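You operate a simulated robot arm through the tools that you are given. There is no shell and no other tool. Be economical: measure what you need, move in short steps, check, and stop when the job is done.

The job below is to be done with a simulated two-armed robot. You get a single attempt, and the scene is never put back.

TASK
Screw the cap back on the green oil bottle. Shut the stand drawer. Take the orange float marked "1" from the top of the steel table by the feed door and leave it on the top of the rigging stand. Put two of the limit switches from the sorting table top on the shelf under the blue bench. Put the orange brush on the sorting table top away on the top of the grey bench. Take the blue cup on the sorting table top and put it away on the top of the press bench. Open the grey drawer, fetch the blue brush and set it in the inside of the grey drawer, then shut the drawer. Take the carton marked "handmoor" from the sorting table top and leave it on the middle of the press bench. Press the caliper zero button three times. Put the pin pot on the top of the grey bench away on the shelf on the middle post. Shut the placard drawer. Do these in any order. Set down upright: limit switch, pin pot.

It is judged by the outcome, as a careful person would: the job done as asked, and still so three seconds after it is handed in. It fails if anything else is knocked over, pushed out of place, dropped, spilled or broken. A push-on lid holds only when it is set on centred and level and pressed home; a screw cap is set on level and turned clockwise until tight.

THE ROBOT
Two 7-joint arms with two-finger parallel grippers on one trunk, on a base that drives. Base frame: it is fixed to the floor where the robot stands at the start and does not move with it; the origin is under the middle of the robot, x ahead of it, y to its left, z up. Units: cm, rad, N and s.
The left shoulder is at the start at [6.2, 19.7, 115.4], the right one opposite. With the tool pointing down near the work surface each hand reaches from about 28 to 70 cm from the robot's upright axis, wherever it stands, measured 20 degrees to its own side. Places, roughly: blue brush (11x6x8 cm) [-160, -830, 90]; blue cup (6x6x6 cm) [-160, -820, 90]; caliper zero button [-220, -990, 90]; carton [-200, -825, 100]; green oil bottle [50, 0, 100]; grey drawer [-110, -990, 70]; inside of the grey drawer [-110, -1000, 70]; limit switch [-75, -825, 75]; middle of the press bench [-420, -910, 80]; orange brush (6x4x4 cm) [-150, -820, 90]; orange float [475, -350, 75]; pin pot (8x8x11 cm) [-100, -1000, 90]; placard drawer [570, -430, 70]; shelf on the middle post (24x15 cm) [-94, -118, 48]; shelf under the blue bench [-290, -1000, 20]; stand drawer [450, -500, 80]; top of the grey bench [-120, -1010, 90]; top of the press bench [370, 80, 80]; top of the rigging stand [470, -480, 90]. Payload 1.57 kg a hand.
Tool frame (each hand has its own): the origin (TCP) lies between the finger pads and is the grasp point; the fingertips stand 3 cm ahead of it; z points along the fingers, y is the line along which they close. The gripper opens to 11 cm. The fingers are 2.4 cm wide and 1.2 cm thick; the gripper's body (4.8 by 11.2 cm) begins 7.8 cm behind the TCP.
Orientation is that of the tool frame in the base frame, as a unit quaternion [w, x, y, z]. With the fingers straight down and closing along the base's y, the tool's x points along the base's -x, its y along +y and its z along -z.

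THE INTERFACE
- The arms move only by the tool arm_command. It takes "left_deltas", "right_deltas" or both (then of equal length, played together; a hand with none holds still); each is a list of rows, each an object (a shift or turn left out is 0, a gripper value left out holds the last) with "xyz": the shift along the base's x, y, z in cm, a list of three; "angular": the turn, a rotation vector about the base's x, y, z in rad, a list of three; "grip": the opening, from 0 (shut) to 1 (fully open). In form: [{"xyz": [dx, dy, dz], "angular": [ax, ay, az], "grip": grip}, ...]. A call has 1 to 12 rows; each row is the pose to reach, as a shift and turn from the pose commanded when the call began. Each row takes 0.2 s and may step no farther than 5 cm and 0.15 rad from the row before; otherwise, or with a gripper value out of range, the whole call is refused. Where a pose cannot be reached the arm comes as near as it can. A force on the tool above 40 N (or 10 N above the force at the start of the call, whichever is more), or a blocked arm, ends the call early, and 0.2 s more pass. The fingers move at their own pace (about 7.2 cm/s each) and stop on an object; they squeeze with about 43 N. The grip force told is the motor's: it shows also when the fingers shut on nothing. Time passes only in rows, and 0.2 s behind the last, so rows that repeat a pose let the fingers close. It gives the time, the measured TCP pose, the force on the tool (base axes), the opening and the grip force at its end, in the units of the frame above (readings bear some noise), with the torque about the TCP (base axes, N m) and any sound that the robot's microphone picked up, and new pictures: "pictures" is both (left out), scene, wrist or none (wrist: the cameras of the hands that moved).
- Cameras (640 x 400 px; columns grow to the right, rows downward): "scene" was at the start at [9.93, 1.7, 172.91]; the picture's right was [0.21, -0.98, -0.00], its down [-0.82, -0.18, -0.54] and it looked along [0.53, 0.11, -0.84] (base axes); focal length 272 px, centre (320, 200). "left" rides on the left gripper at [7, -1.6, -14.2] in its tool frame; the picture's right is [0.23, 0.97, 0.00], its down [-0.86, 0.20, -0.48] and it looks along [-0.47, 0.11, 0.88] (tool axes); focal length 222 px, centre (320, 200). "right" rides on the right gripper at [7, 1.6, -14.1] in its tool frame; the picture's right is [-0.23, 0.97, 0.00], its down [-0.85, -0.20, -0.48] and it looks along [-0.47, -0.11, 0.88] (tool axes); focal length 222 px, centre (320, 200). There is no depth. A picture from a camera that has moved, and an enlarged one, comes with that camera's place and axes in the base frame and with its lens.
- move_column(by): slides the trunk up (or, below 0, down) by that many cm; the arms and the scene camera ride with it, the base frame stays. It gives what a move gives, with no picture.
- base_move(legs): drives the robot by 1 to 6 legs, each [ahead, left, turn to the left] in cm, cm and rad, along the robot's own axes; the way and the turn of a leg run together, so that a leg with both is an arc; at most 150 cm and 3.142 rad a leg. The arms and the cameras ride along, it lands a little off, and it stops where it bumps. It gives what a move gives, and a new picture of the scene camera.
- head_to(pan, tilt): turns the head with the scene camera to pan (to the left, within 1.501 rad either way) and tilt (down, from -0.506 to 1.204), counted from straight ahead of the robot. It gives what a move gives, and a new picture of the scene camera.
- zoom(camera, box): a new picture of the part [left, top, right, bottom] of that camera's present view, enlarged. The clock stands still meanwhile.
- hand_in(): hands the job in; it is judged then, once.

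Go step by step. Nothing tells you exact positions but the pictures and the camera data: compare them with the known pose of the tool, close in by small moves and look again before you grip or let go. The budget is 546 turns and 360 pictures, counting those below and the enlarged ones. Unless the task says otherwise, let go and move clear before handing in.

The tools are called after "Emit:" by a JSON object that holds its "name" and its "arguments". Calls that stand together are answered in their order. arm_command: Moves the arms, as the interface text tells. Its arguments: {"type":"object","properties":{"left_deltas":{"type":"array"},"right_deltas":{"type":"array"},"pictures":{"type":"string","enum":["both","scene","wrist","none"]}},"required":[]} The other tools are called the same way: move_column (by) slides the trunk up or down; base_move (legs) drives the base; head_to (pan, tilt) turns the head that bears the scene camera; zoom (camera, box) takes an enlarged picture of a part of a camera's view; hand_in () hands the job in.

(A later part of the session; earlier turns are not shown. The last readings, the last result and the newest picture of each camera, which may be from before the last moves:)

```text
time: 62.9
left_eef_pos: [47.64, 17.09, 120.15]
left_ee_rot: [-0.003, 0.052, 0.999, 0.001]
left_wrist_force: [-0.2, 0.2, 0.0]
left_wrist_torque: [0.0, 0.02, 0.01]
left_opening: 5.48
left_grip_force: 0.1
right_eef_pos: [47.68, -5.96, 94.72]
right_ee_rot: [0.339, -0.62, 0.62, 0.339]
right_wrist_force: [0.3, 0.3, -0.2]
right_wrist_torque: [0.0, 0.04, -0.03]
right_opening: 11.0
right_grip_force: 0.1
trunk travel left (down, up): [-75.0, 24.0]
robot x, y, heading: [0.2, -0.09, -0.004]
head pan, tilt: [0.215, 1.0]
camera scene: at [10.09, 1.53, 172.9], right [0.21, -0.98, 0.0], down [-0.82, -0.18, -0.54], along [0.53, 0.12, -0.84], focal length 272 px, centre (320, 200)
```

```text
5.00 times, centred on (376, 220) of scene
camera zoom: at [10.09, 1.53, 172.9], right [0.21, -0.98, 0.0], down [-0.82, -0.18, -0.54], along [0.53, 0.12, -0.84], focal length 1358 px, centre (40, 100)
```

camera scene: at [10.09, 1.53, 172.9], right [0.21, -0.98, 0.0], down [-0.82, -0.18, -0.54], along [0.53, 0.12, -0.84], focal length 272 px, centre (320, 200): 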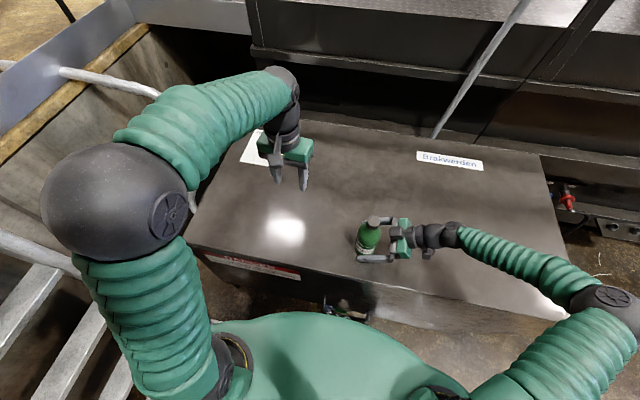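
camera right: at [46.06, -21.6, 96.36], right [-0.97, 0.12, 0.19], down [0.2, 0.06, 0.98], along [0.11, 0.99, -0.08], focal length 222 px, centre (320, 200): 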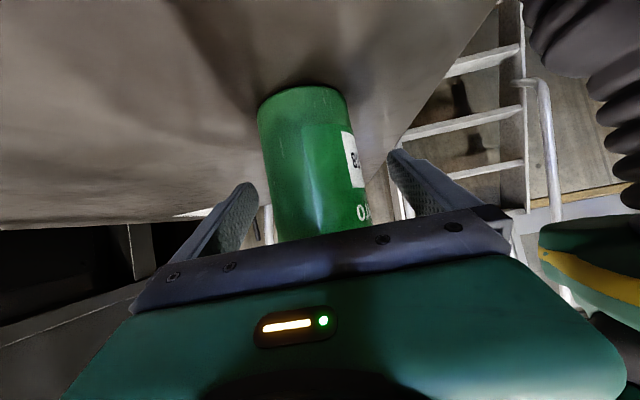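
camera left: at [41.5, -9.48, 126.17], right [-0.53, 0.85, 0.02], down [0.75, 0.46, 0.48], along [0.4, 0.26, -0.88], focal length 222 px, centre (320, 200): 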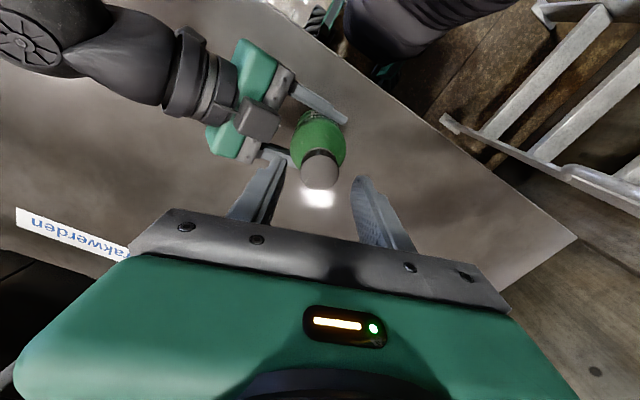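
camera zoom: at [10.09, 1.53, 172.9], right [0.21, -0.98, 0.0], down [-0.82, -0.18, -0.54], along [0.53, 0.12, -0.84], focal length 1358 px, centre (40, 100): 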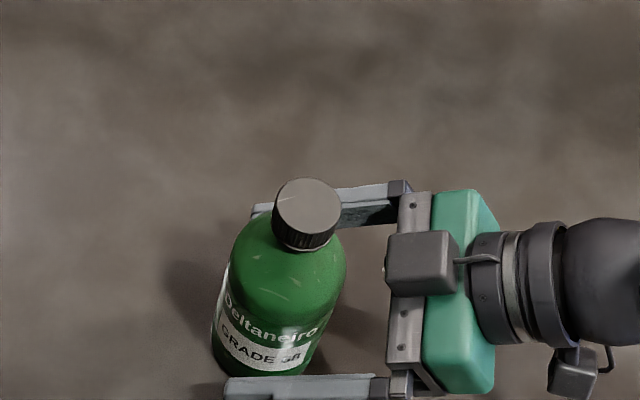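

Emit:
{"name": "arm_command", "arguments": {"right_deltas": [{"xyz": [0, -3.5, 2.25]}, {"xyz": [0, -7, 4.5]}, {"xyz": [0, -10.5, 6.8]}, {"xyz": [0, -14, 9]}, {"xyz": [0, -17, 12], "angular": [-0.14, 0, 0]}, {"xyz": [0, -19, 15], "angular": [-0.28, 0, 0]}, {"xyz": [0, -19, 18], "angular": [-0.42, 0, 0]}, {"xyz": [0, -19, 21], "angular": [-0.56, 0, 0]}, {"xyz": [0, -19, 24], "angular": [-0.7, 0, 0]}, {"xyz": [0, -19, 26], "angular": [-0.84, 0, 0]}, {"xyz": [0, -19, 28], "angular": [-0.98, 0, 0]}, {"xyz": [0, -19, 28], "angular": [-1.0, 0, 0]}], "pictures": "none"}}

Emit:
{"name": "arm_command", "arguments": {"right_deltas": [{"xyz": [-1, 0, 0], "angular": [0, 0, -0.14]}, {"xyz": [-2, 0, 0], "angular": [0, 0, -0.28]}, {"xyz": [-4, 0, 0], "angular": [0, 0, -0.42]}, {"xyz": [-6, 1, 0], "angular": [0, 0, -0.56]}, {"xyz": [-8, 2, 0], "angular": [0, 0, -0.7]}, {"xyz": [-10, 3, 0], "angular": [0, 0, -0.84]}, {"xyz": [-11, 4, 0], "angular": [0, 0, -0.98]}, {"xyz": [-12, 5, 0], "angular": [0, 0, -1.12]}, {"xyz": [-12, 6, 0], "angular": [0, 0, -1.26]}, {"xyz": [-12, 7, 0], "angular": [0, 0, -1.4]}, {"xyz": [-12, 8, 0], "angular": [0, 0, -1.54]}, {"xyz": [-12, 8, 0], "angular": [0, 0, -1.57]}], "pictures": "none"}}

Emit:
{"name": "head_to", "arguments": {"pan": 0, "tilt": 0.3}}

Emit:
{"name": "head_to", "arguments": {"pan": -1.4, "tilt": 0.3}}

Emit:
{"name": "head_to", "arguments": {"pan": 1.4, "tilt": 0.3}}

```text
time: 65.5
left_eef_pos: [47.54, 17.13, 120.2]
left_ee_rot: [-0.002, 0.052, 0.999, 0.0]
left_wrist_force: [-0.2, 0.0, 0.7]
left_wrist_torque: [0.02, -0.04, 0.02]
left_opening: 5.5
left_grip_force: 0.0
right_eef_pos: [47.77, -24.85, 122.77]
right_ee_rot: [-0.001, -0.707, 0.707, 0.0]
right_wrist_force: [0.7, 0.0, 0.4]
right_wrist_torque: [0.01, -0.01, 0.0]
right_opening: 10.99
right_grip_force: 0.0
trunk travel left (down, up): [-75.0, 24.0]
robot x, y, heading: [0.48, -0.19, -0.002]
head pan, tilt: [0.215, 1.0]
```

```text
time: 68.1
left_eef_pos: [47.65, 17.27, 120.21]
left_ee_rot: [-0.002, 0.053, 0.999, 0.001]
left_wrist_force: [0.5, 0.5, 0.1]
left_wrist_torque: [0.0, -0.01, 0.02]
left_opening: 5.5
left_grip_force: 0.2
right_eef_pos: [35.58, -16.82, 122.67]
right_ee_rot: [0.0, 0.001, 1.0, 0.0]
right_wrist_force: [-1.1, 0.5, -0.3]
right_wrist_torque: [0.01, -0.04, 0.01]
right_opening: 11.0
right_grip_force: 0.1
trunk travel left (down, up): [-75.0, 24.0]
robot x, y, heading: [0.07, -0.01, 0.004]
head pan, tilt: [0.215, 1.0]
```

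```text
time: 69.2
left_eef_pos: [47.67, 17.03, 120.21]
left_ee_rot: [-0.003, 0.053, 0.999, 0.001]
left_wrist_force: [0.0, -0.7, -0.4]
left_wrist_torque: [0.01, 0.02, 0.03]
left_opening: 5.51
left_grip_force: 0.1
right_eef_pos: [35.74, -16.96, 122.81]
right_ee_rot: [0.0, -0.001, 1.0, -0.001]
right_wrist_force: [-0.7, 0.1, 0.3]
right_wrist_torque: [-0.02, 0.01, 0.02]
right_opening: 11.01
right_grip_force: 0.0
trunk travel left (down, up): [-75.0, 24.0]
robot x, y, heading: [-0.45, 0.03, -0.002]
head pan, tilt: [0.0, 0.3]
camera scene: at [12.51, 0.19, 178.85], right [0.0, -1.0, 0.0], down [-0.3, 0.0, -0.95], along [0.95, 0.0, -0.3], focal length 272 px, centre (320, 200)
```

scene: 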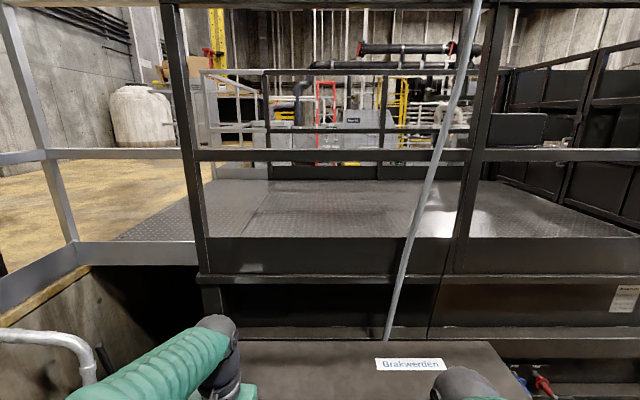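

```text
time: 70.7
left_eef_pos: [47.59, 17.19, 120.19]
left_ee_rot: [-0.002, 0.052, 0.999, 0.002]
left_wrist_force: [0.4, 0.0, 0.1]
left_wrist_torque: [0.0, 0.04, 0.0]
left_opening: 5.49
left_grip_force: 0.0
right_eef_pos: [35.66, -16.74, 122.82]
right_ee_rot: [0.0, -0.001, 1.0, -0.001]
right_wrist_force: [-0.1, 0.0, 0.3]
right_wrist_torque: [-0.01, 0.02, 0.01]
right_opening: 10.99
right_grip_force: 0.1
trunk travel left (down, up): [-75.0, 24.0]
robot x, y, heading: [-0.02, -0.04, -0.0]
head pan, tilt: [-1.4, 0.3]
camera scene: at [4.78, -9.02, 178.87], right [-0.99, -0.17, 0.0], down [-0.05, 0.29, -0.96], along [0.16, -0.94, -0.3], focal length 272 px, centre (320, 200)
```

scene: 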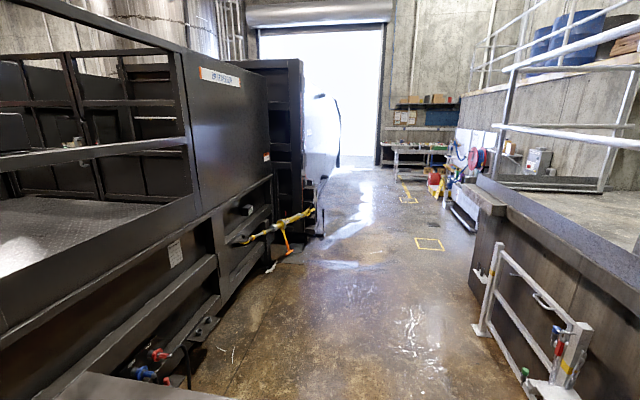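

```text
time: 73.2
left_eef_pos: [47.57, 17.1, 120.15]
left_ee_rot: [-0.002, 0.052, 0.999, 0.001]
left_wrist_force: [0.1, 0.3, -0.5]
left_wrist_torque: [0.0, 0.03, -0.01]
left_opening: 5.5
left_grip_force: 0.1
right_eef_pos: [35.64, -16.86, 122.84]
right_ee_rot: [0.0, -0.001, 1.0, 0.0]
right_wrist_force: [0.8, 0.3, 0.3]
right_wrist_torque: [-0.01, 0.0, 0.03]
right_opening: 11.0
right_grip_force: 0.1
trunk travel left (down, up): [-75.0, 24.0]
robot x, y, heading: [-0.36, 0.04, -0.001]
head pan, tilt: [1.4, 0.3]
camera scene: at [4.77, 9.4, 178.87], right [0.99, -0.17, 0.0], down [-0.05, -0.29, -0.96], along [0.16, 0.94, -0.3], focal length 272 px, centre (320, 200)
```

scene: 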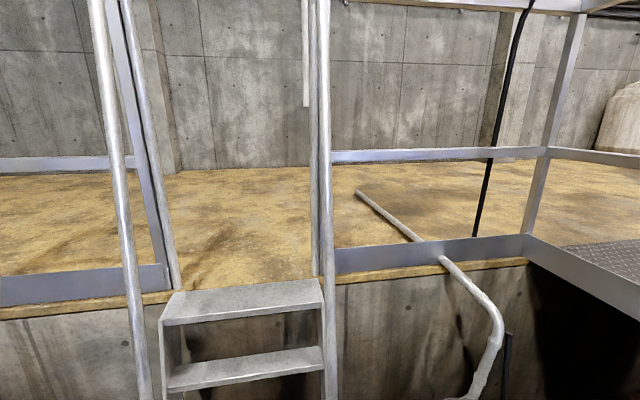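

Emit:
{"name": "arm_command", "arguments": {"left_deltas": [{"xyz": [-3, 0, 4]}, {"xyz": [-6, 0, 8]}, {"xyz": [-9, 0, 11]}, {"xyz": [-11, 0, 12]}, {"xyz": [-11, 0, 12]}], "right_deltas": [{"xyz": [-1, 0, 3]}, {"xyz": [-1, 0, 6]}, {"xyz": [-1, 0, 8]}, {"xyz": [-1, 0, 10]}, {"xyz": [-1, 0, 10]}], "pictures": "none"}}

Emit:
{"name": "head_to", "arguments": {"pan": -1.5, "tilt": 0.75}}

```text
time: 74.4
left_eef_pos: [36.65, 17.26, 132.18]
left_ee_rot: [-0.001, 0.052, 0.999, 0.001]
left_wrist_force: [-0.4, 0.1, 1.6]
left_wrist_torque: [0.02, 0.0, 0.02]
left_opening: 5.53
left_grip_force: 0.0
right_eef_pos: [34.7, -16.82, 132.66]
right_ee_rot: [0.0, 0.0, 1.0, -0.002]
right_wrist_force: [0.1, -0.1, -0.2]
right_wrist_torque: [0.01, 0.02, 0.01]
right_opening: 11.01
right_grip_force: 0.1
trunk travel left (down, up): [-75.0, 24.0]
robot x, y, heading: [0.22, 0.28, -0.0]
head pan, tilt: [1.4, 0.3]
```

```text
time: 76.9
left_eef_pos: [36.73, 17.13, 132.14]
left_ee_rot: [-0.002, 0.052, 0.999, 0.001]
left_wrist_force: [-0.5, -0.9, 0.1]
left_wrist_torque: [0.05, 0.0, -0.04]
left_opening: 5.51
left_grip_force: 0.0
right_eef_pos: [34.62, -16.86, 132.69]
right_ee_rot: [0.0, -0.001, 1.0, 0.0]
right_wrist_force: [-0.8, 0.2, 0.1]
right_wrist_torque: [0.02, -0.04, 0.01]
right_opening: 10.99
right_grip_force: 0.0
trunk travel left (down, up): [-75.0, 24.0]
robot x, y, heading: [0.11, -0.01, 0.003]
head pan, tilt: [-1.499, 0.75]
camera scene: at [3.67, -8.08, 174.84], right [-1.0, -0.07, 0.0], down [-0.05, 0.68, -0.73], along [0.05, -0.73, -0.68], focal length 272 px, centre (320, 200)
```

scene: 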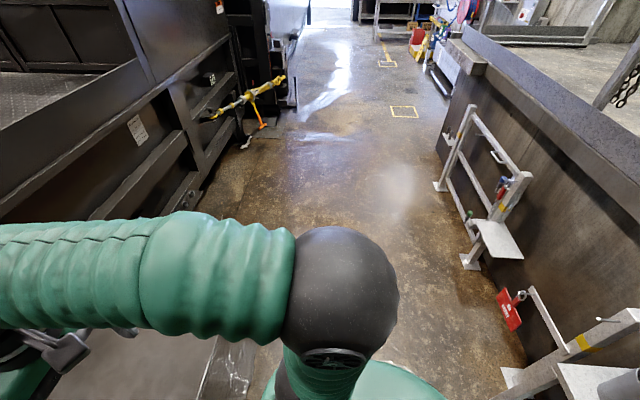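

Emit:
{"name": "base_move", "arguments": {"legs": [[0, 0, -1.57], [100, -20, 0], [150, 0, 0], [150, 0, 0]]}}

Emit:
{"name": "head_to", "arguments": {"pan": 0, "tilt": 0.35}}

Emit:
{"name": "head_to", "arguments": {"pan": 0.9, "tilt": 0.35}}

```text
time: 100.0
left_eef_pos: [-0.07, -436.25, 132.22]
left_ee_rot: [0.0, 0.74, 0.672, 0.002]
left_wrist_force: [-1.0, 0.2, 0.8]
left_wrist_torque: [0.03, 0.03, 0.01]
left_opening: 5.49
left_grip_force: 0.0
right_eef_pos: [-34.31, -434.55, 132.63]
right_ee_rot: [0.0, 0.703, 0.711, 0.0]
right_wrist_force: [-1.2, -0.4, -0.2]
right_wrist_torque: [0.01, 0.01, 0.0]
right_opening: 11.01
right_grip_force: 0.1
trunk travel left (down, up): [-75.0, 24.0]
robot x, y, heading: [-17.81, -399.97, -1.562]
head pan, tilt: [-1.499, 0.75]
camera scene: at [-26.04, -403.41, 174.84], right [-0.08, 1.0, 0.0], down [0.68, 0.06, -0.73], along [-0.73, -0.06, -0.68], focal length 272 px, centre (320, 200)
```

scene: 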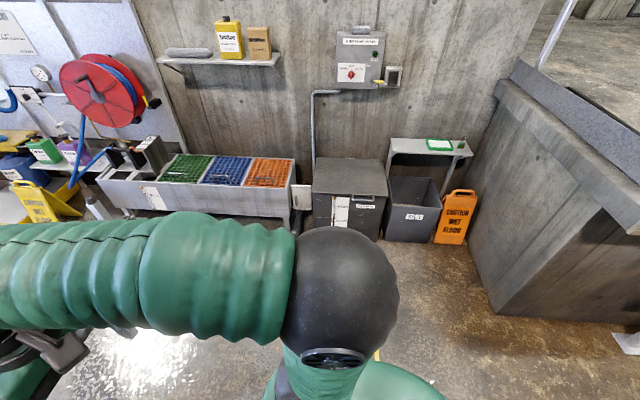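

```text
time: 101.6
left_eef_pos: [-0.1, -436.31, 132.16]
left_ee_rot: [0.0, 0.741, 0.672, 0.002]
left_wrist_force: [-0.1, 0.6, 0.0]
left_wrist_torque: [0.0, 0.0, 0.0]
left_opening: 5.48
left_grip_force: 0.0
right_eef_pos: [-34.28, -434.73, 132.73]
right_ee_rot: [0.0, 0.703, 0.711, -0.001]
right_wrist_force: [-0.3, 0.6, 0.2]
right_wrist_torque: [-0.01, -0.02, 0.01]
right_opening: 10.99
right_grip_force: 0.1
trunk travel left (down, up): [-75.0, 24.0]
robot x, y, heading: [-17.49, -400.27, -1.562]
head pan, tilt: [0.0, 0.351]
camera scene: at [-17.68, -412.17, 178.39], right [-1.0, -0.01, 0.0], down [0.0, 0.34, -0.94], along [0.01, -0.94, -0.34], focal length 272 px, centre (320, 200)
```

scene: 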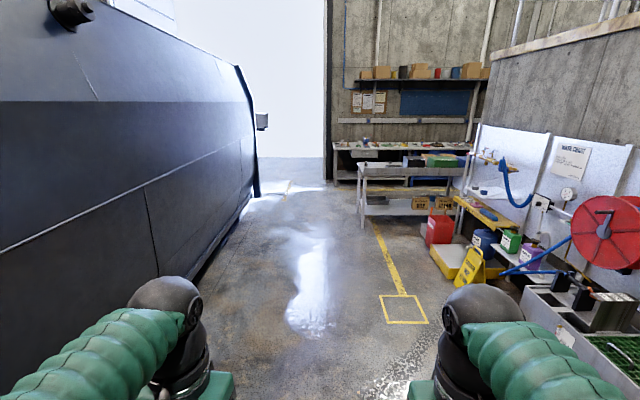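

```text
time: 102.8
left_eef_pos: [-0.0, -436.32, 132.25]
left_ee_rot: [-0.001, 0.74, 0.673, 0.002]
left_wrist_force: [0.0, 0.1, 0.2]
left_wrist_torque: [-0.04, -0.02, 0.02]
left_opening: 5.49
left_grip_force: 0.1
right_eef_pos: [-34.22, -434.62, 132.62]
right_ee_rot: [0.0, 0.703, 0.711, 0.0]
right_wrist_force: [0.9, 0.0, -0.8]
right_wrist_torque: [0.0, 0.02, 0.03]
right_opening: 11.0
right_grip_force: 0.0
trunk travel left (down, up): [-75.0, 24.0]
robot x, y, heading: [-17.62, -399.56, -1.558]
head pan, tilt: [0.901, 0.351]
camera scene: at [-10.41, -408.58, 178.4], right [-0.61, -0.79, 0.0], down [-0.27, 0.21, -0.94], along [0.74, -0.58, -0.34], focal length 272 px, centre (320, 200)
```

scene: 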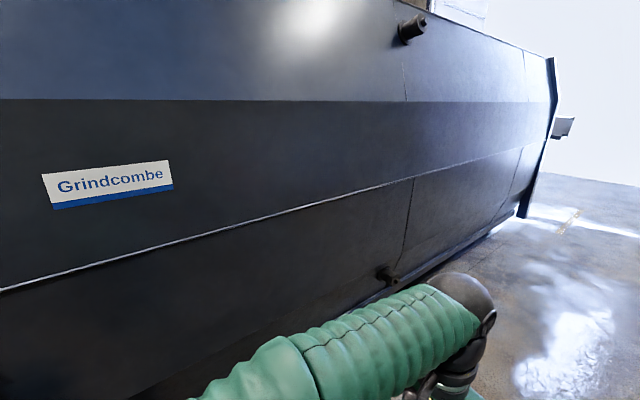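

Emit:
{"name": "base_move", "arguments": {"legs": [[120, 0, 0], [120, -70, 0]]}}

Emit:
{"name": "head_to", "arguments": {"pan": 0, "tilt": 0.5}}

```text
time: 115.5
left_eef_pos: [-68.35, -678.08, 132.21]
left_ee_rot: [-0.001, 0.741, 0.672, 0.001]
left_wrist_force: [0.1, -0.5, -0.6]
left_wrist_torque: [-0.01, 0.02, -0.02]
left_opening: 5.47
left_grip_force: 0.1
right_eef_pos: [-102.47, -676.21, 132.72]
right_ee_rot: [-0.001, 0.704, 0.71, 0.0]
right_wrist_force: [-1.0, -0.1, 0.3]
right_wrist_torque: [-0.06, 0.03, -0.01]
right_opening: 10.98
right_grip_force: 0.0
trunk travel left (down, up): [-75.0, 24.0]
robot x, y, heading: [-85.73, -641.64, -1.564]
head pan, tilt: [0.901, 0.351]
camera scene: at [-78.47, -650.24, 178.4], right [-0.62, -0.79, 0.0], down [-0.27, 0.21, -0.94], along [0.74, -0.58, -0.34], focal length 272 px, centre (320, 200)
```

scene: 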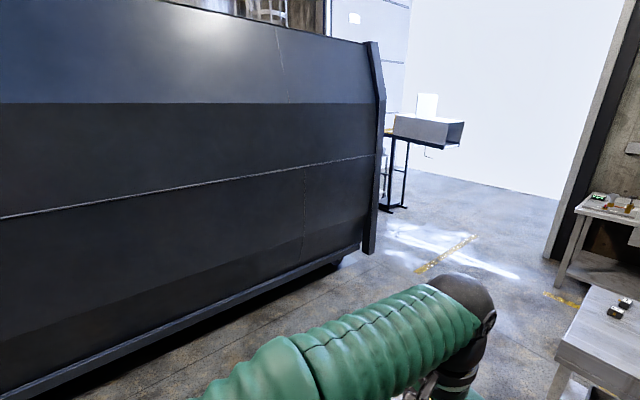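

```text
time: 116.7
left_eef_pos: [-68.39, -678.09, 132.14]
left_ee_rot: [0.0, 0.741, 0.671, 0.001]
left_wrist_force: [0.3, -0.2, -0.2]
left_wrist_torque: [0.0, -0.02, 0.0]
left_opening: 5.51
left_grip_force: 0.1
right_eef_pos: [-102.46, -676.24, 132.72]
right_ee_rot: [-0.001, 0.704, 0.71, -0.001]
right_wrist_force: [0.2, 0.4, 0.6]
right_wrist_torque: [0.01, 0.01, 0.01]
right_opening: 10.99
right_grip_force: 0.0
trunk travel left (down, up): [-75.0, 24.0]
robot x, y, heading: [-85.72, -641.74, -1.566]
head pan, tilt: [0.0, 0.499]
camera scene: at [-85.87, -653.69, 177.03], right [-1.0, -0.01, 0.0], down [0.0, 0.48, -0.88], along [0.01, -0.88, -0.48], focal length 272 px, centre (320, 200)
```

scene: 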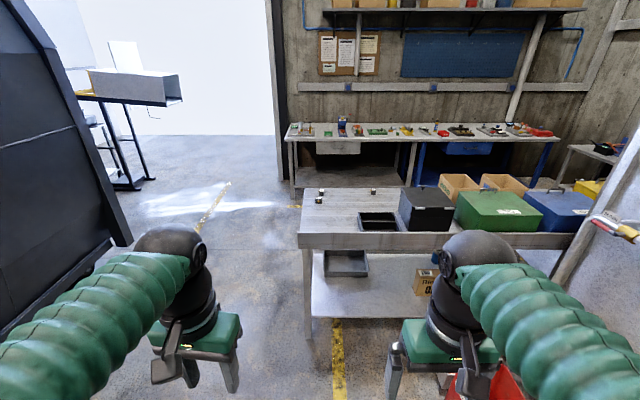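

Emit:
{"name": "zoom", "arguments": {"camera": "scene", "box": [290, 160, 490, 285]}}

Emit:
{"name": "zoom", "arguments": {"camera": "scene", "box": [400, 100, 640, 250]}}

Emit:
{"name": "zoom", "arguments": {"camera": "scene", "box": [280, 90, 440, 190]}}

```text
3.20 times, centred on (390, 222) of scene
camera zoom: at [-85.87, -653.69, 177.03], right [-1.0, -0.01, 0.0], down [0.0, 0.48, -0.88], along [0.01, -0.88, -0.48], focal length 869 px, centre (96, 128)
```

zoom: 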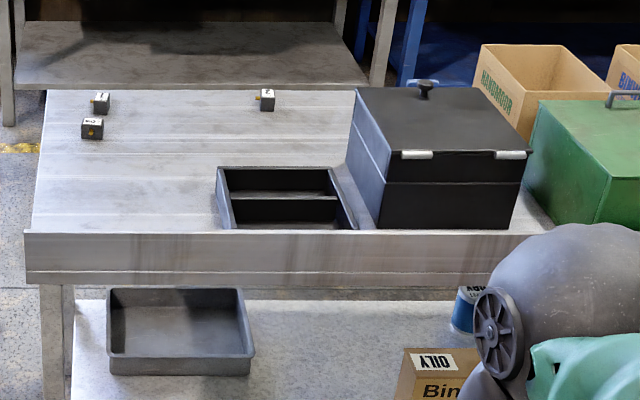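

```text
2.67 times, centred on (520, 175) of scene
camera zoom: at [-85.87, -653.69, 177.03], right [-1.0, -0.01, 0.0], down [0.0, 0.48, -0.88], along [0.01, -0.88, -0.48], focal length 724 px, centre (-213, 267)
```

zoom: 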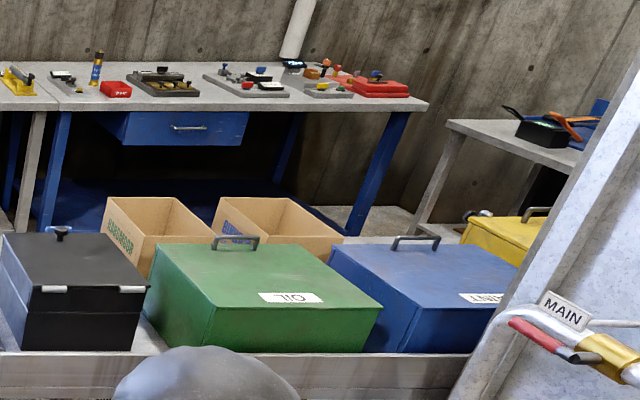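

```text
4.00 times, centred on (360, 140) of scene
camera zoom: at [-85.87, -653.69, 177.03], right [-1.0, -0.01, 0.0], down [0.0, 0.48, -0.88], along [0.01, -0.88, -0.48], focal length 1086 px, centre (160, 440)
```

zoom: 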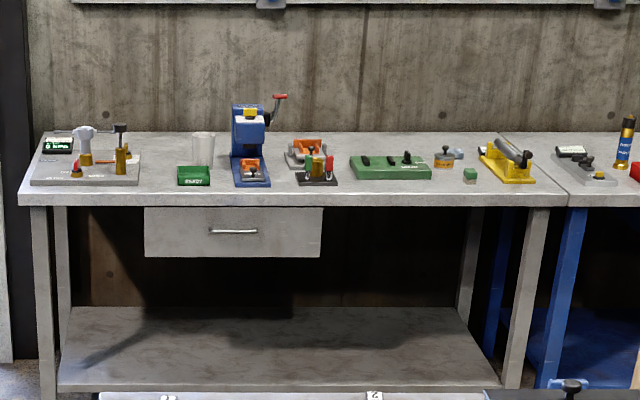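

Emit:
{"name": "base_move", "arguments": {"legs": [[50, 70, 0], [100, 0, 0], [100, 0, 0]]}}

Emit:
{"name": "head_to", "arguments": {"pan": -1.5, "tilt": 0.5}}

```text
time: 130.8
left_eef_pos: [4.69, -927.35, 132.22]
left_ee_rot: [-0.001, 0.741, 0.672, 0.001]
left_wrist_force: [0.9, 0.6, 0.2]
left_wrist_torque: [-0.01, 0.02, 0.03]
left_opening: 5.47
left_grip_force: 0.1
right_eef_pos: [-29.34, -925.66, 132.64]
right_ee_rot: [0.0, 0.703, 0.711, 0.0]
right_wrist_force: [0.4, 1.5, 1.2]
right_wrist_torque: [0.01, -0.04, 0.01]
right_opening: 11.0
right_grip_force: 0.0
trunk travel left (down, up): [-75.0, 24.0]
robot x, y, heading: [-13.08, -890.94, -1.56]
head pan, tilt: [0.0, 0.499]
camera scene: at [-12.78, -902.9, 177.04], right [-1.0, -0.01, 0.0], down [0.0, 0.48, -0.88], along [0.01, -0.88, -0.48], focal length 272 px, centre (320, 200)
```

scene: 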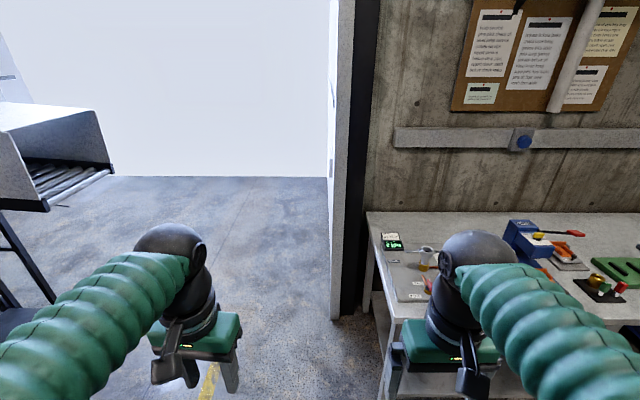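

```text
time: 132.4
left_eef_pos: [4.86, -927.41, 132.14]
left_ee_rot: [-0.001, 0.74, 0.673, 0.001]
left_wrist_force: [-0.1, -0.7, -0.5]
left_wrist_torque: [0.02, 0.01, -0.01]
left_opening: 5.51
left_grip_force: 0.1
right_eef_pos: [-29.27, -925.85, 132.58]
right_ee_rot: [0.0, 0.703, 0.711, -0.001]
right_wrist_force: [0.4, 0.3, -0.5]
right_wrist_torque: [0.02, 0.04, 0.01]
right_opening: 10.99
right_grip_force: 0.0
trunk travel left (down, up): [-75.0, 24.0]
robot x, y, heading: [-12.77, -891.0, -1.56]
head pan, tilt: [-1.499, 0.499]
camera scene: at [-21.93, -894.72, 177.03], right [-0.08, 1.0, 0.0], down [0.48, 0.04, -0.88], along [-0.88, -0.07, -0.48], focal length 272 px, centre (320, 200)
```

scene: 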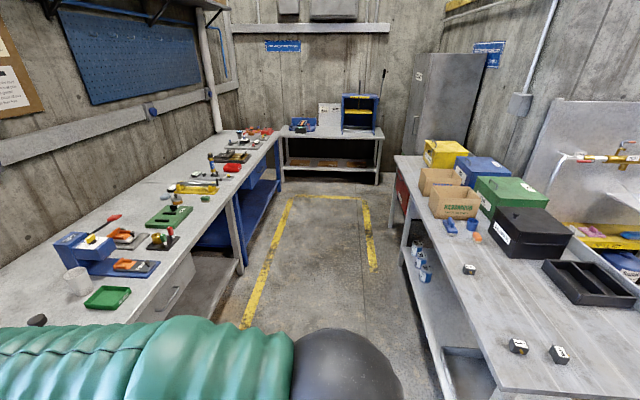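

Emit:
{"name": "base_move", "arguments": {"legs": [[0, 0, -1.57]]}}

Emit:
{"name": "head_to", "arguments": {"pan": -0.4, "tilt": 0.5}}

Emit:
{"name": "zoom", "arguments": {"camera": "scene", "box": [200, 80, 440, 230]}}

```text
time: 136.6
left_eef_pos: [-49.08, -909.08, 132.21]
left_ee_rot: [0.001, 0.999, -0.042, 0.002]
left_wrist_force: [0.1, -0.4, -0.5]
left_wrist_torque: [0.01, 0.0, 0.02]
left_opening: 5.51
left_grip_force: 0.1
right_eef_pos: [-47.72, -874.87, 132.74]
right_ee_rot: [-0.001, 1.0, 0.011, 0.0]
right_wrist_force: [0.4, -0.1, 0.3]
right_wrist_torque: [0.0, 0.01, 0.02]
right_opening: 11.0
right_grip_force: 0.0
trunk travel left (down, up): [-75.0, 24.0]
robot x, y, heading: [-12.74, -890.69, -3.122]
head pan, tilt: [-1.499, 0.499]
camera scene: at [-16.91, -881.83, 177.04], right [1.0, 0.09, 0.0], down [0.05, -0.48, -0.88], along [-0.08, 0.87, -0.48], focal length 272 px, centre (320, 200)
```

scene: 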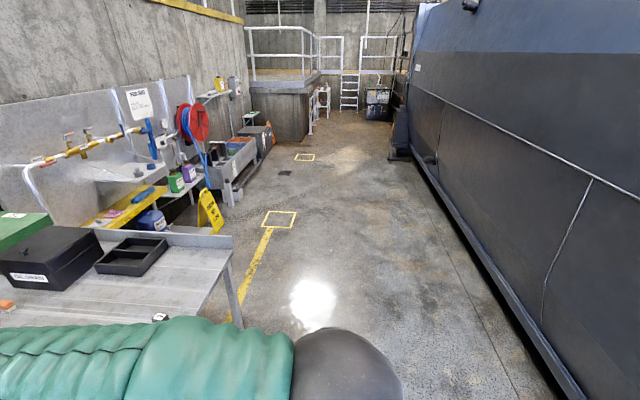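

```text
time: 138.0
left_eef_pos: [-48.99, -908.95, 132.11]
left_ee_rot: [0.002, 0.999, -0.042, 0.002]
left_wrist_force: [0.5, 0.2, 0.0]
left_wrist_torque: [-0.02, 0.01, 0.04]
left_opening: 5.5
left_grip_force: 0.3
right_eef_pos: [-47.65, -874.85, 132.63]
right_ee_rot: [0.0, 1.0, 0.011, 0.001]
right_wrist_force: [0.4, 0.3, 0.2]
right_wrist_torque: [-0.01, -0.01, -0.01]
right_opening: 11.0
right_grip_force: 0.0
trunk travel left (down, up): [-75.0, 24.0]
robot x, y, heading: [-12.69, -890.92, -3.122]
head pan, tilt: [-0.4, 0.499]
camera scene: at [-24.53, -887.48, 177.03], right [0.37, 0.93, 0.0], down [0.45, -0.18, -0.88], along [-0.82, 0.33, -0.48], focal length 272 px, centre (320, 200)
```

scene: 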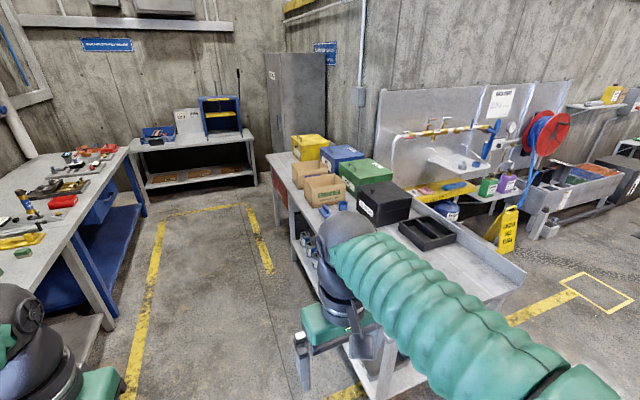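

```text
2.67 times, centred on (320, 155) of scene
camera zoom: at [-24.53, -887.48, 177.03], right [0.37, 0.93, 0.0], down [0.45, -0.18, -0.88], along [-0.82, 0.33, -0.48], focal length 724 px, centre (320, 320)
```

zoom: 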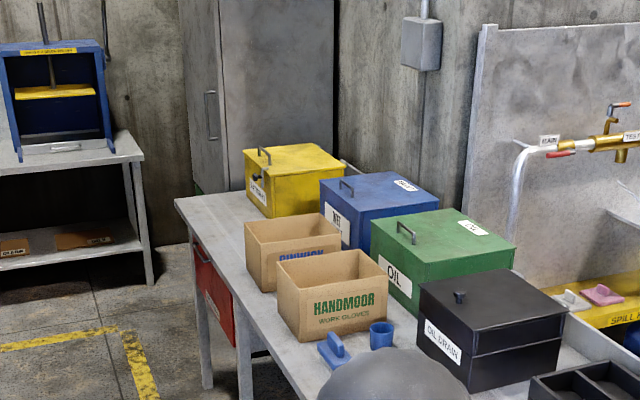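

Emit:
{"name": "base_move", "arguments": {"legs": [[85, 4, 0], [0, 0, -1.59]]}}

Emit:
{"name": "head_to", "arguments": {"pan": 0, "tilt": 0.9}}

```text
time: 146.3
left_eef_pos: [-115.37, -860.34, 132.12]
left_ee_rot: [-0.002, -0.675, 0.737, -0.001]
left_wrist_force: [-0.4, -0.4, -0.3]
left_wrist_torque: [0.01, -0.02, 0.02]
left_opening: 5.52
left_grip_force: 0.0
right_eef_pos: [-81.19, -861.67, 132.69]
right_ee_rot: [0.0, 0.714, -0.7, 0.001]
right_wrist_force: [-0.6, -0.4, -0.2]
right_wrist_torque: [0.01, 0.02, 0.03]
right_opening: 11.02
right_grip_force: 0.0
trunk travel left (down, up): [-75.0, 24.0]
robot x, y, heading: [-97.69, -896.91, 1.586]
head pan, tilt: [-0.4, 0.499]
camera scene: at [-94.35, -884.88, 177.03], right [0.93, -0.37, 0.0], down [-0.18, -0.44, -0.88], along [0.33, 0.81, -0.48], focal length 272 px, centre (320, 200)
```

scene: 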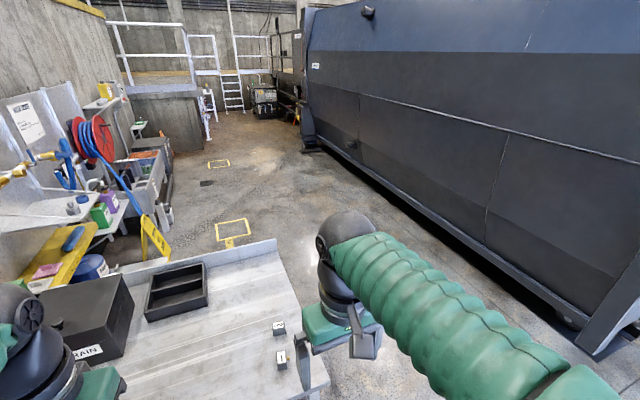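

```text
time: 147.2
left_eef_pos: [-115.3, -860.32, 132.09]
left_ee_rot: [-0.002, -0.674, 0.739, 0.0]
left_wrist_force: [-0.4, -0.2, 0.1]
left_wrist_torque: [0.01, -0.03, -0.03]
left_opening: 5.51
left_grip_force: 0.1
right_eef_pos: [-81.28, -861.63, 132.67]
right_ee_rot: [0.0, 0.713, -0.701, 0.0]
right_wrist_force: [0.6, -0.8, -0.1]
right_wrist_torque: [-0.01, 0.01, 0.02]
right_opening: 10.99
right_grip_force: 0.1
trunk travel left (down, up): [-75.0, 24.0]
robot x, y, heading: [-97.58, -896.58, 1.588]
head pan, tilt: [0.0, 0.901]
camera scene: at [-97.86, -885.78, 173.65], right [1.0, 0.02, 0.0], down [0.01, -0.78, -0.62], along [-0.01, 0.62, -0.78], focal length 272 px, centre (320, 200)
```

scene: 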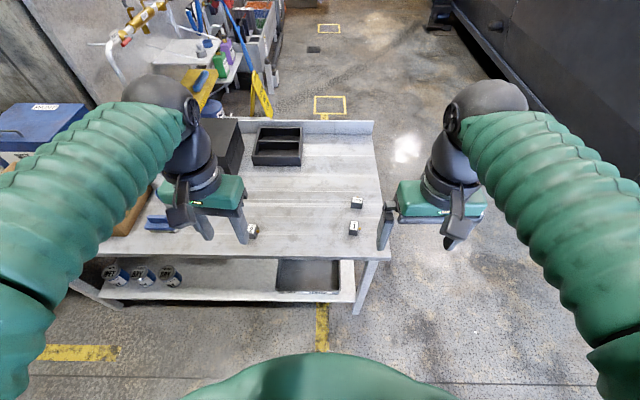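

Emit:
{"name": "base_move", "arguments": {"legs": [[12, 0, 0]]}}

Emit:
{"name": "zoom", "arguments": {"camera": "scene", "box": [230, 180, 390, 280]}}

```text
time: 148.4
left_eef_pos: [-115.46, -848.78, 132.19]
left_ee_rot: [0.001, -0.675, 0.738, 0.001]
left_wrist_force: [0.1, -0.2, -1.1]
left_wrist_torque: [0.04, 0.01, 0.01]
left_opening: 5.51
left_grip_force: 0.0
right_eef_pos: [-81.57, -850.35, 132.88]
right_ee_rot: [-0.001, 0.713, -0.701, -0.002]
right_wrist_force: [0.2, -0.6, -0.3]
right_wrist_torque: [0.05, 0.02, 0.01]
right_opening: 10.99
right_grip_force: 0.0
trunk travel left (down, up): [-75.0, 24.0]
robot x, y, heading: [-97.84, -884.67, 1.585]
head pan, tilt: [0.0, 0.901]
camera scene: at [-98.03, -874.55, 173.69], right [1.0, 0.02, 0.0], down [0.01, -0.78, -0.62], along [-0.01, 0.62, -0.78], focal length 272 px, centre (320, 200)
```

scene: 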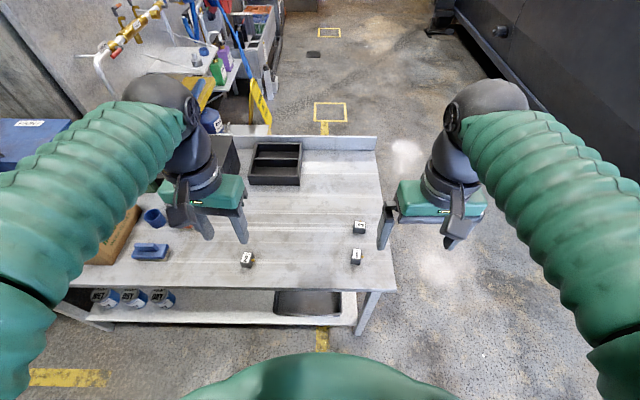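

```text
4.00 times, centred on (310, 230) of scene
camera zoom: at [-98.03, -874.55, 173.69], right [1.0, 0.02, 0.0], down [0.01, -0.78, -0.62], along [-0.01, 0.62, -0.78], focal length 1086 px, centre (360, 80)
```

zoom: 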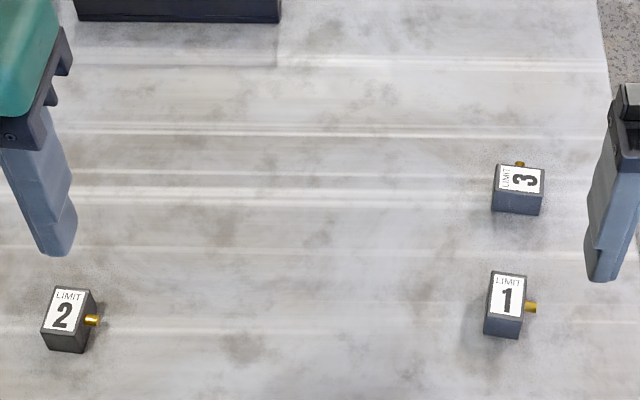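

Emit:
{"name": "arm_command", "arguments": {"left_deltas": [{"xyz": [-0.9, 1.6, -3.1], "angular": [0, 0, -0.124]}, {"xyz": [-1.8, 3.2, -6.2], "angular": [0, 0, -0.247]}, {"xyz": [-2.6, 4.7, -9.3], "angular": [0, 0, -0.37]}, {"xyz": [-3.5, 6.3, -12.3], "angular": [0, 0, -0.494]}, {"xyz": [-4.3, 7.9, -15.4], "angular": [0, 0, -0.618]}, {"xyz": [-5.2, 9.4, -18.5], "angular": [0, 0, -0.741]}, {"xyz": [-6.1, 11, -21.6], "angular": [0, 0, -0.865]}, {"xyz": [-7, 12.6, -24.7], "angular": [0, 0, -0.988]}, {"xyz": [-7.8, 14.1, -27.8], "angular": [0, 0, -1.112]}, {"xyz": [-8.7, 15.7, -30.9], "angular": [0, 0, -1.235]}, {"xyz": [-9.5, 17.3, -34], "angular": [0, 0, -1.36]}, {"xyz": [-10.4, 18.8, -37], "angular": [0, 0, -1.482]}], "right_deltas": [{"xyz": [-0.3, 1.9, -3.1], "angular": [0, 0, 0.13]}, {"xyz": [-0.6, 3.8, -6.3], "angular": [0, 0, 0.26]}, {"xyz": [-1, 5.7, -9.5], "angular": [0, 0, 0.39]}, {"xyz": [-1.3, 7.6, -12.6], "angular": [0, 0, 0.52]}, {"xyz": [-1.6, 9.5, -15.8], "angular": [0, 0, 0.65]}, {"xyz": [-1.9, 11.4, -19], "angular": [0, 0, 0.78]}, {"xyz": [-2.2, 13.3, -22.2], "angular": [0, 0, 0.91]}, {"xyz": [-2.5, 15.2, -25.3], "angular": [0, 0, 1.04]}, {"xyz": [-2.8, 17.2, -28.5], "angular": [0, 0, 1.17]}, {"xyz": [-3.2, 19, -31.7], "angular": [0, 0, 1.3]}, {"xyz": [-3.5, 21, -34.8], "angular": [0, 0, 1.43]}, {"xyz": [-3.8, 22.9, -38], "angular": [0, 0, 1.554]}], "pictures": "both"}}

```text
time: 151.0
left_eef_pos: [-125.99, -829.2, 94.86]
left_ee_rot: [-0.001, 0.0, 1.0, -0.001]
left_wrist_force: [-0.4, 0.0, 0.4]
left_wrist_torque: [0.02, -0.01, 0.01]
left_opening: 5.48
left_grip_force: 0.1
right_eef_pos: [-85.28, -826.51, 94.51]
right_ee_rot: [0.001, 1.0, 0.002, 0.0]
right_wrist_force: [0.4, 0.0, -0.4]
right_wrist_torque: [-0.04, -0.04, 0.02]
right_opening: 11.02
right_grip_force: 0.0
trunk travel left (down, up): [-75.0, 24.0]
robot x, y, heading: [-97.9, -884.63, 1.584]
head pan, tilt: [0.0, 0.901]
camera scene: at [-98.26, -873.02, 173.59], right [1.0, 0.02, 0.0], down [0.01, -0.79, -0.62], along [-0.01, 0.62, -0.79], focal length 272 px, centre (320, 200)
camera right: at [-78.41, -828.13, 108.64], right [-0.22, -0.97, 0.0], down [-0.86, 0.2, 0.48], along [-0.47, 0.11, -0.88], focal length 222 px, centre (320, 200)
camera left: at [-132.95, -830.88, 108.97], right [-0.23, 0.97, 0.0], down [0.86, 0.2, 0.48], along [0.46, 0.11, -0.88], focal length 222 px, centre (320, 200)
```

scene: 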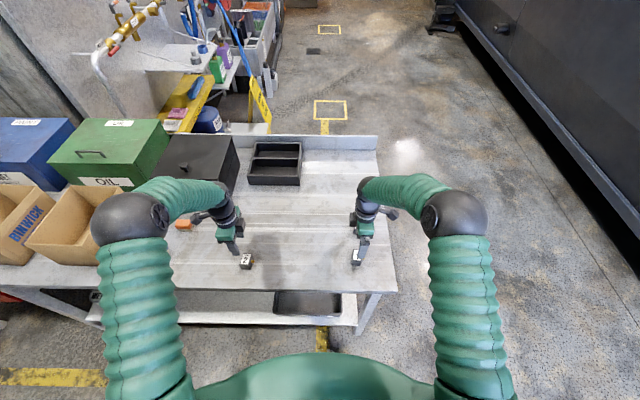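
right: 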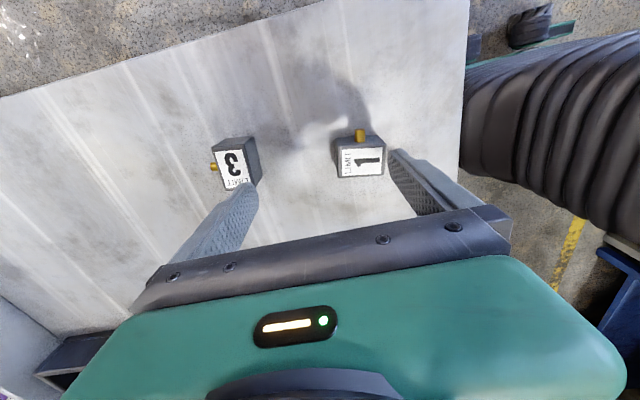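
left: 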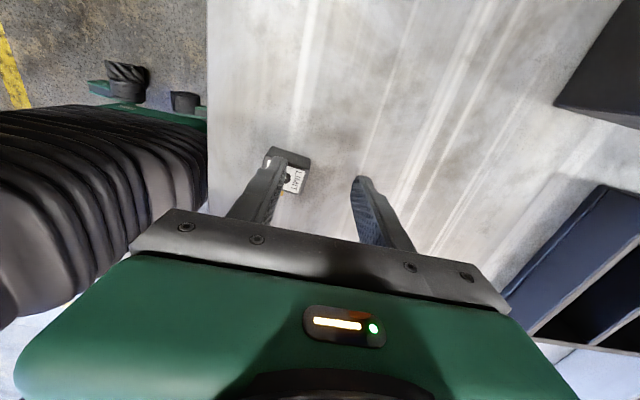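

Emit:
{"name": "arm_command", "arguments": {"left_deltas": [{"xyz": [1, -1.4, 0], "grip": 0.8}, {"xyz": [2, -2.7, 0]}, {"xyz": [2, -2.7, 0]}], "right_deltas": [{"xyz": [-0.3, -1.9, 0]}, {"xyz": [-0.7, -3.8, 0], "grip": 0.8}, {"xyz": [-0.7, -3.8, 0]}], "pictures": "wrist"}}

```text
time: 151.8
left_eef_pos: [-124.04, -832.11, 95.05]
left_ee_rot: [-0.002, 0.0, 1.0, 0.001]
left_wrist_force: [-0.2, -0.1, 0.0]
left_wrist_torque: [0.02, -0.01, 0.01]
left_opening: 8.82
left_grip_force: 0.1
right_eef_pos: [-85.98, -830.64, 94.64]
right_ee_rot: [0.0, 1.0, 0.0, 0.0]
right_wrist_force: [-0.2, 0.6, 0.3]
right_wrist_torque: [0.01, -0.02, -0.02]
right_opening: 8.81
right_grip_force: 0.1
trunk travel left (down, up): [-75.0, 24.0]
robot x, y, heading: [-97.8, -884.98, 1.584]
head pan, tilt: [0.0, 0.901]
camera right: at [-79.07, -832.19, 108.78], right [-0.23, -0.97, 0.0], down [-0.86, 0.2, 0.48], along [-0.47, 0.11, -0.88], focal length 222 px, centre (320, 200)
camera left: at [-130.89, -833.85, 109.14], right [-0.23, 0.97, 0.0], down [0.86, 0.2, 0.48], along [0.46, 0.11, -0.88], focal length 222 px, centre (320, 200)
```

right: 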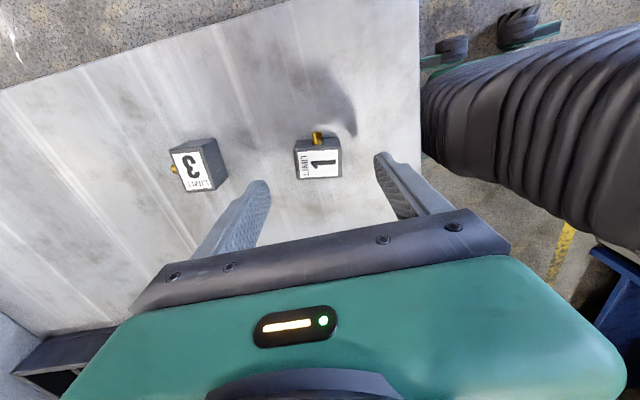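
left: 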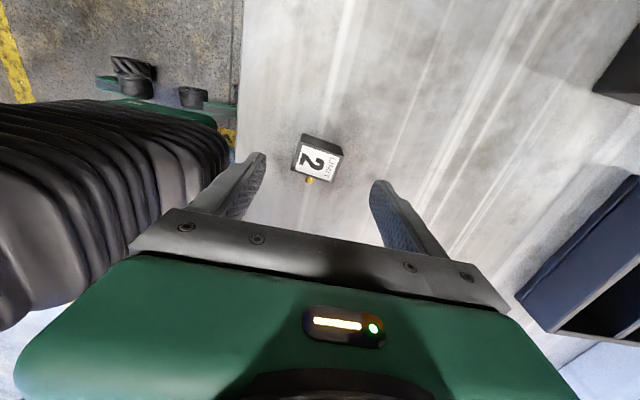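

Emit:
{"name": "arm_command", "arguments": {"left_deltas": [{"xyz": [-0.35, -0.35, -2.5]}, {"xyz": [-0.35, -0.35, -4.5]}, {"xyz": [-0.35, -0.35, -5.3]}, {"xyz": [-0.35, -0.35, -5.3]}], "right_deltas": [{"xyz": [0, 0.2, -2.5]}, {"xyz": [0, 0.2, -4.2]}, {"xyz": [0, 0.2, -5]}, {"xyz": [0, 0.2, -5]}], "pictures": "wrist"}}

```text
time: 152.8
left_eef_pos: [-124.38, -832.67, 89.75]
left_ee_rot: [-0.002, 0.001, 1.0, 0.0]
left_wrist_force: [0.4, -0.6, -1.6]
left_wrist_torque: [0.0, -0.02, 0.0]
left_opening: 8.79
left_grip_force: 0.2
right_eef_pos: [-86.03, -830.52, 89.63]
right_ee_rot: [0.0, 1.0, 0.0, 0.0]
right_wrist_force: [0.1, 0.3, -0.5]
right_wrist_torque: [0.01, -0.04, 0.01]
right_opening: 8.78
right_grip_force: 0.0
trunk travel left (down, up): [-75.0, 24.0]
robot x, y, heading: [-97.52, -884.8, 1.584]
head pan, tilt: [0.0, 0.901]
camera right: at [-79.07, -832.09, 103.81], right [-0.23, -0.97, 0.0], down [-0.86, 0.2, 0.48], along [-0.47, 0.11, -0.88], focal length 222 px, centre (320, 200)
camera left: at [-131.29, -834.25, 103.89], right [-0.23, 0.97, 0.0], down [0.86, 0.2, 0.48], along [0.46, 0.11, -0.88], focal length 222 px, centre (320, 200)
```

right: 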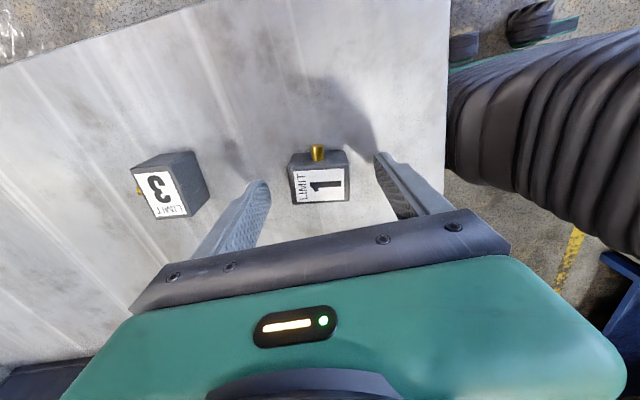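
left: 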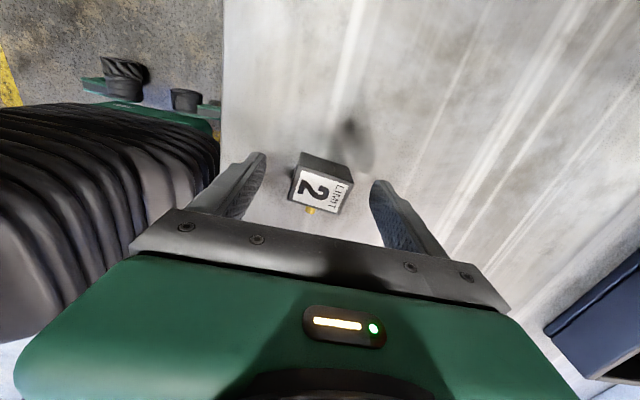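

Emit:
{"name": "arm_command", "arguments": {"left_deltas": [{"grip": 0.55}, {"grip": 0.4}, {"grip": 0.3}, {"grip": 0.25}, {"grip": 0.25}], "right_deltas": [{"grip": 0.55}, {"grip": 0.4}, {"grip": 0.3}, {"grip": 0.25}, {"grip": 0.25}], "pictures": "none"}}

Emit:
{"name": "arm_command", "arguments": {"left_deltas": [{"xyz": [0, 0, 3]}, {"xyz": [0, 0, 7]}, {"xyz": [0, 0, 11]}, {"xyz": [0, -3, 15]}, {"xyz": [0, -6, 19]}, {"xyz": [1, -9, 23]}, {"xyz": [2, -12, 27]}, {"xyz": [2, -15, 30]}, {"xyz": [2, -17, 33]}, {"xyz": [2, -17, 33]}], "right_deltas": [{"xyz": [0, 0, 3]}, {"xyz": [0, 0, 7]}, {"xyz": [0, 0, 11]}, {"xyz": [0, -3, 15]}, {"xyz": [0, -6, 19]}, {"xyz": [0, -9, 23]}, {"xyz": [0, -12, 27]}, {"xyz": [0, -15, 30]}, {"xyz": [0, -17, 33]}, {"xyz": [0, -17, 33]}], "pictures": "both"}}

```text
time: 154.0
left_eef_pos: [-124.43, -832.6, 89.87]
left_ee_rot: [-0.002, 0.0, 1.0, 0.0]
left_wrist_force: [0.2, -0.5, 0.2]
left_wrist_torque: [0.0, -0.04, -0.01]
left_opening: 4.51
left_grip_force: 43.0
right_eef_pos: [-85.91, -830.54, 89.74]
right_ee_rot: [0.0, 1.0, 0.0, 0.0]
right_wrist_force: [-0.1, 0.3, 2.6]
right_wrist_torque: [-0.05, 0.03, 0.01]
right_opening: 4.51
right_grip_force: 43.0
trunk travel left (down, up): [-75.0, 24.0]
robot x, y, heading: [-97.76, -884.3, 1.584]
head pan, tilt: [0.0, 0.901]
```

```text
refused: row 6 steps farther than a row can; nothing moved
```

Emit:
{"name": "arm_command", "arguments": {"left_deltas": [{"xyz": [0, 0, 3]}, {"xyz": [0, 0, 7]}, {"xyz": [0, 0, 11]}, {"xyz": [0, -3, 14]}, {"xyz": [0, -6, 17.5]}, {"xyz": [1, -9, 21]}, {"xyz": [2, -12, 24.5]}, {"xyz": [2, -15, 28]}, {"xyz": [2, -17, 31]}, {"xyz": [2, -17, 33]}, {"xyz": [2, -17, 33]}], "right_deltas": [{"xyz": [0, 0, 3]}, {"xyz": [0, 0, 7]}, {"xyz": [0, 0, 11]}, {"xyz": [0, -3, 14]}, {"xyz": [0, -6, 17.5]}, {"xyz": [0, -9, 21]}, {"xyz": [0, -12, 24.5]}, {"xyz": [0, -15, 28]}, {"xyz": [0, -17, 31]}, {"xyz": [0, -17, 33]}, {"xyz": [0, -17, 33]}], "pictures": "both"}}

```text
time: 156.4
left_eef_pos: [-122.37, -849.68, 122.92]
left_ee_rot: [-0.002, 0.0, 1.0, 0.0]
left_wrist_force: [0.4, -0.4, -0.9]
left_wrist_torque: [-0.02, 0.01, 0.02]
left_opening: 4.52
left_grip_force: 43.3
right_eef_pos: [-86.08, -847.44, 122.73]
right_ee_rot: [0.0, 1.0, 0.001, 0.0]
right_wrist_force: [-0.7, -0.2, -1.2]
right_wrist_torque: [0.0, 0.02, 0.01]
right_opening: 4.5
right_grip_force: 43.0
trunk travel left (down, up): [-75.0, 24.0]
robot x, y, heading: [-97.73, -884.88, 1.589]
head pan, tilt: [0.0, 0.901]
camera scene: at [-98.13, -873.66, 173.63], right [1.0, 0.02, 0.0], down [0.01, -0.78, -0.62], along [-0.01, 0.62, -0.79], focal length 272 px, centre (320, 200)
camera right: at [-79.03, -848.95, 136.86], right [-0.23, -0.97, 0.0], down [-0.86, 0.2, 0.48], along [-0.47, 0.11, -0.88], focal length 222 px, centre (320, 200)
camera left: at [-129.26, -851.29, 136.94], right [-0.23, 0.97, 0.0], down [0.86, 0.2, 0.48], along [0.46, 0.11, -0.88], focal length 222 px, centre (320, 200)
```

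scene: 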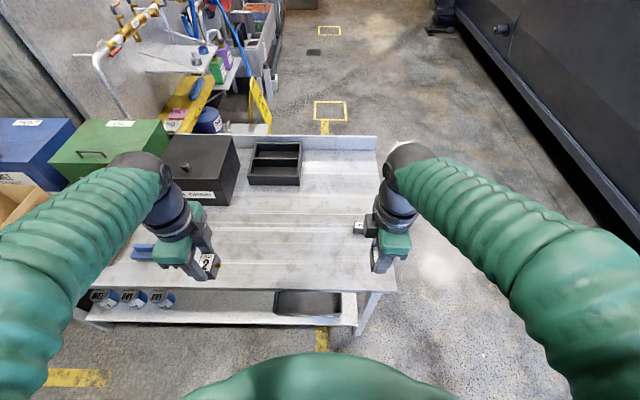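
right: 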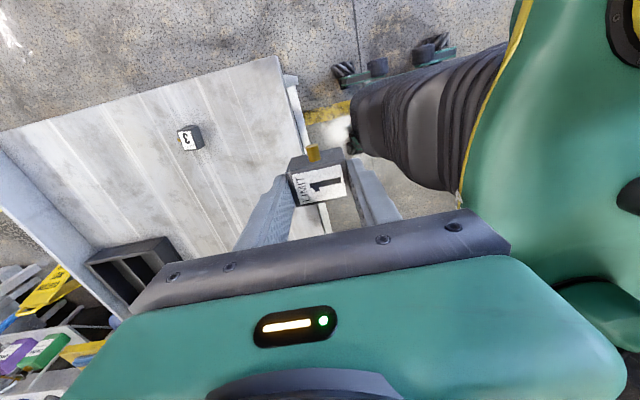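
left: 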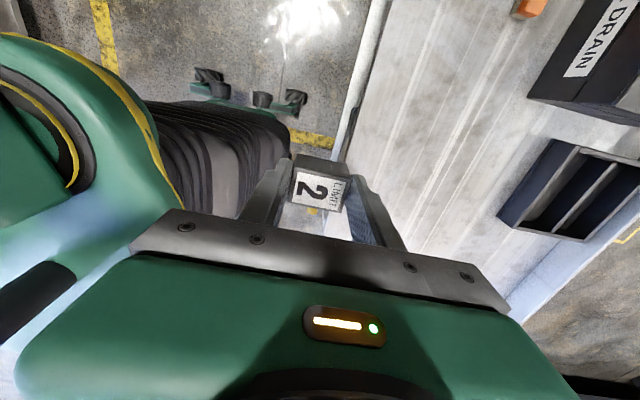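

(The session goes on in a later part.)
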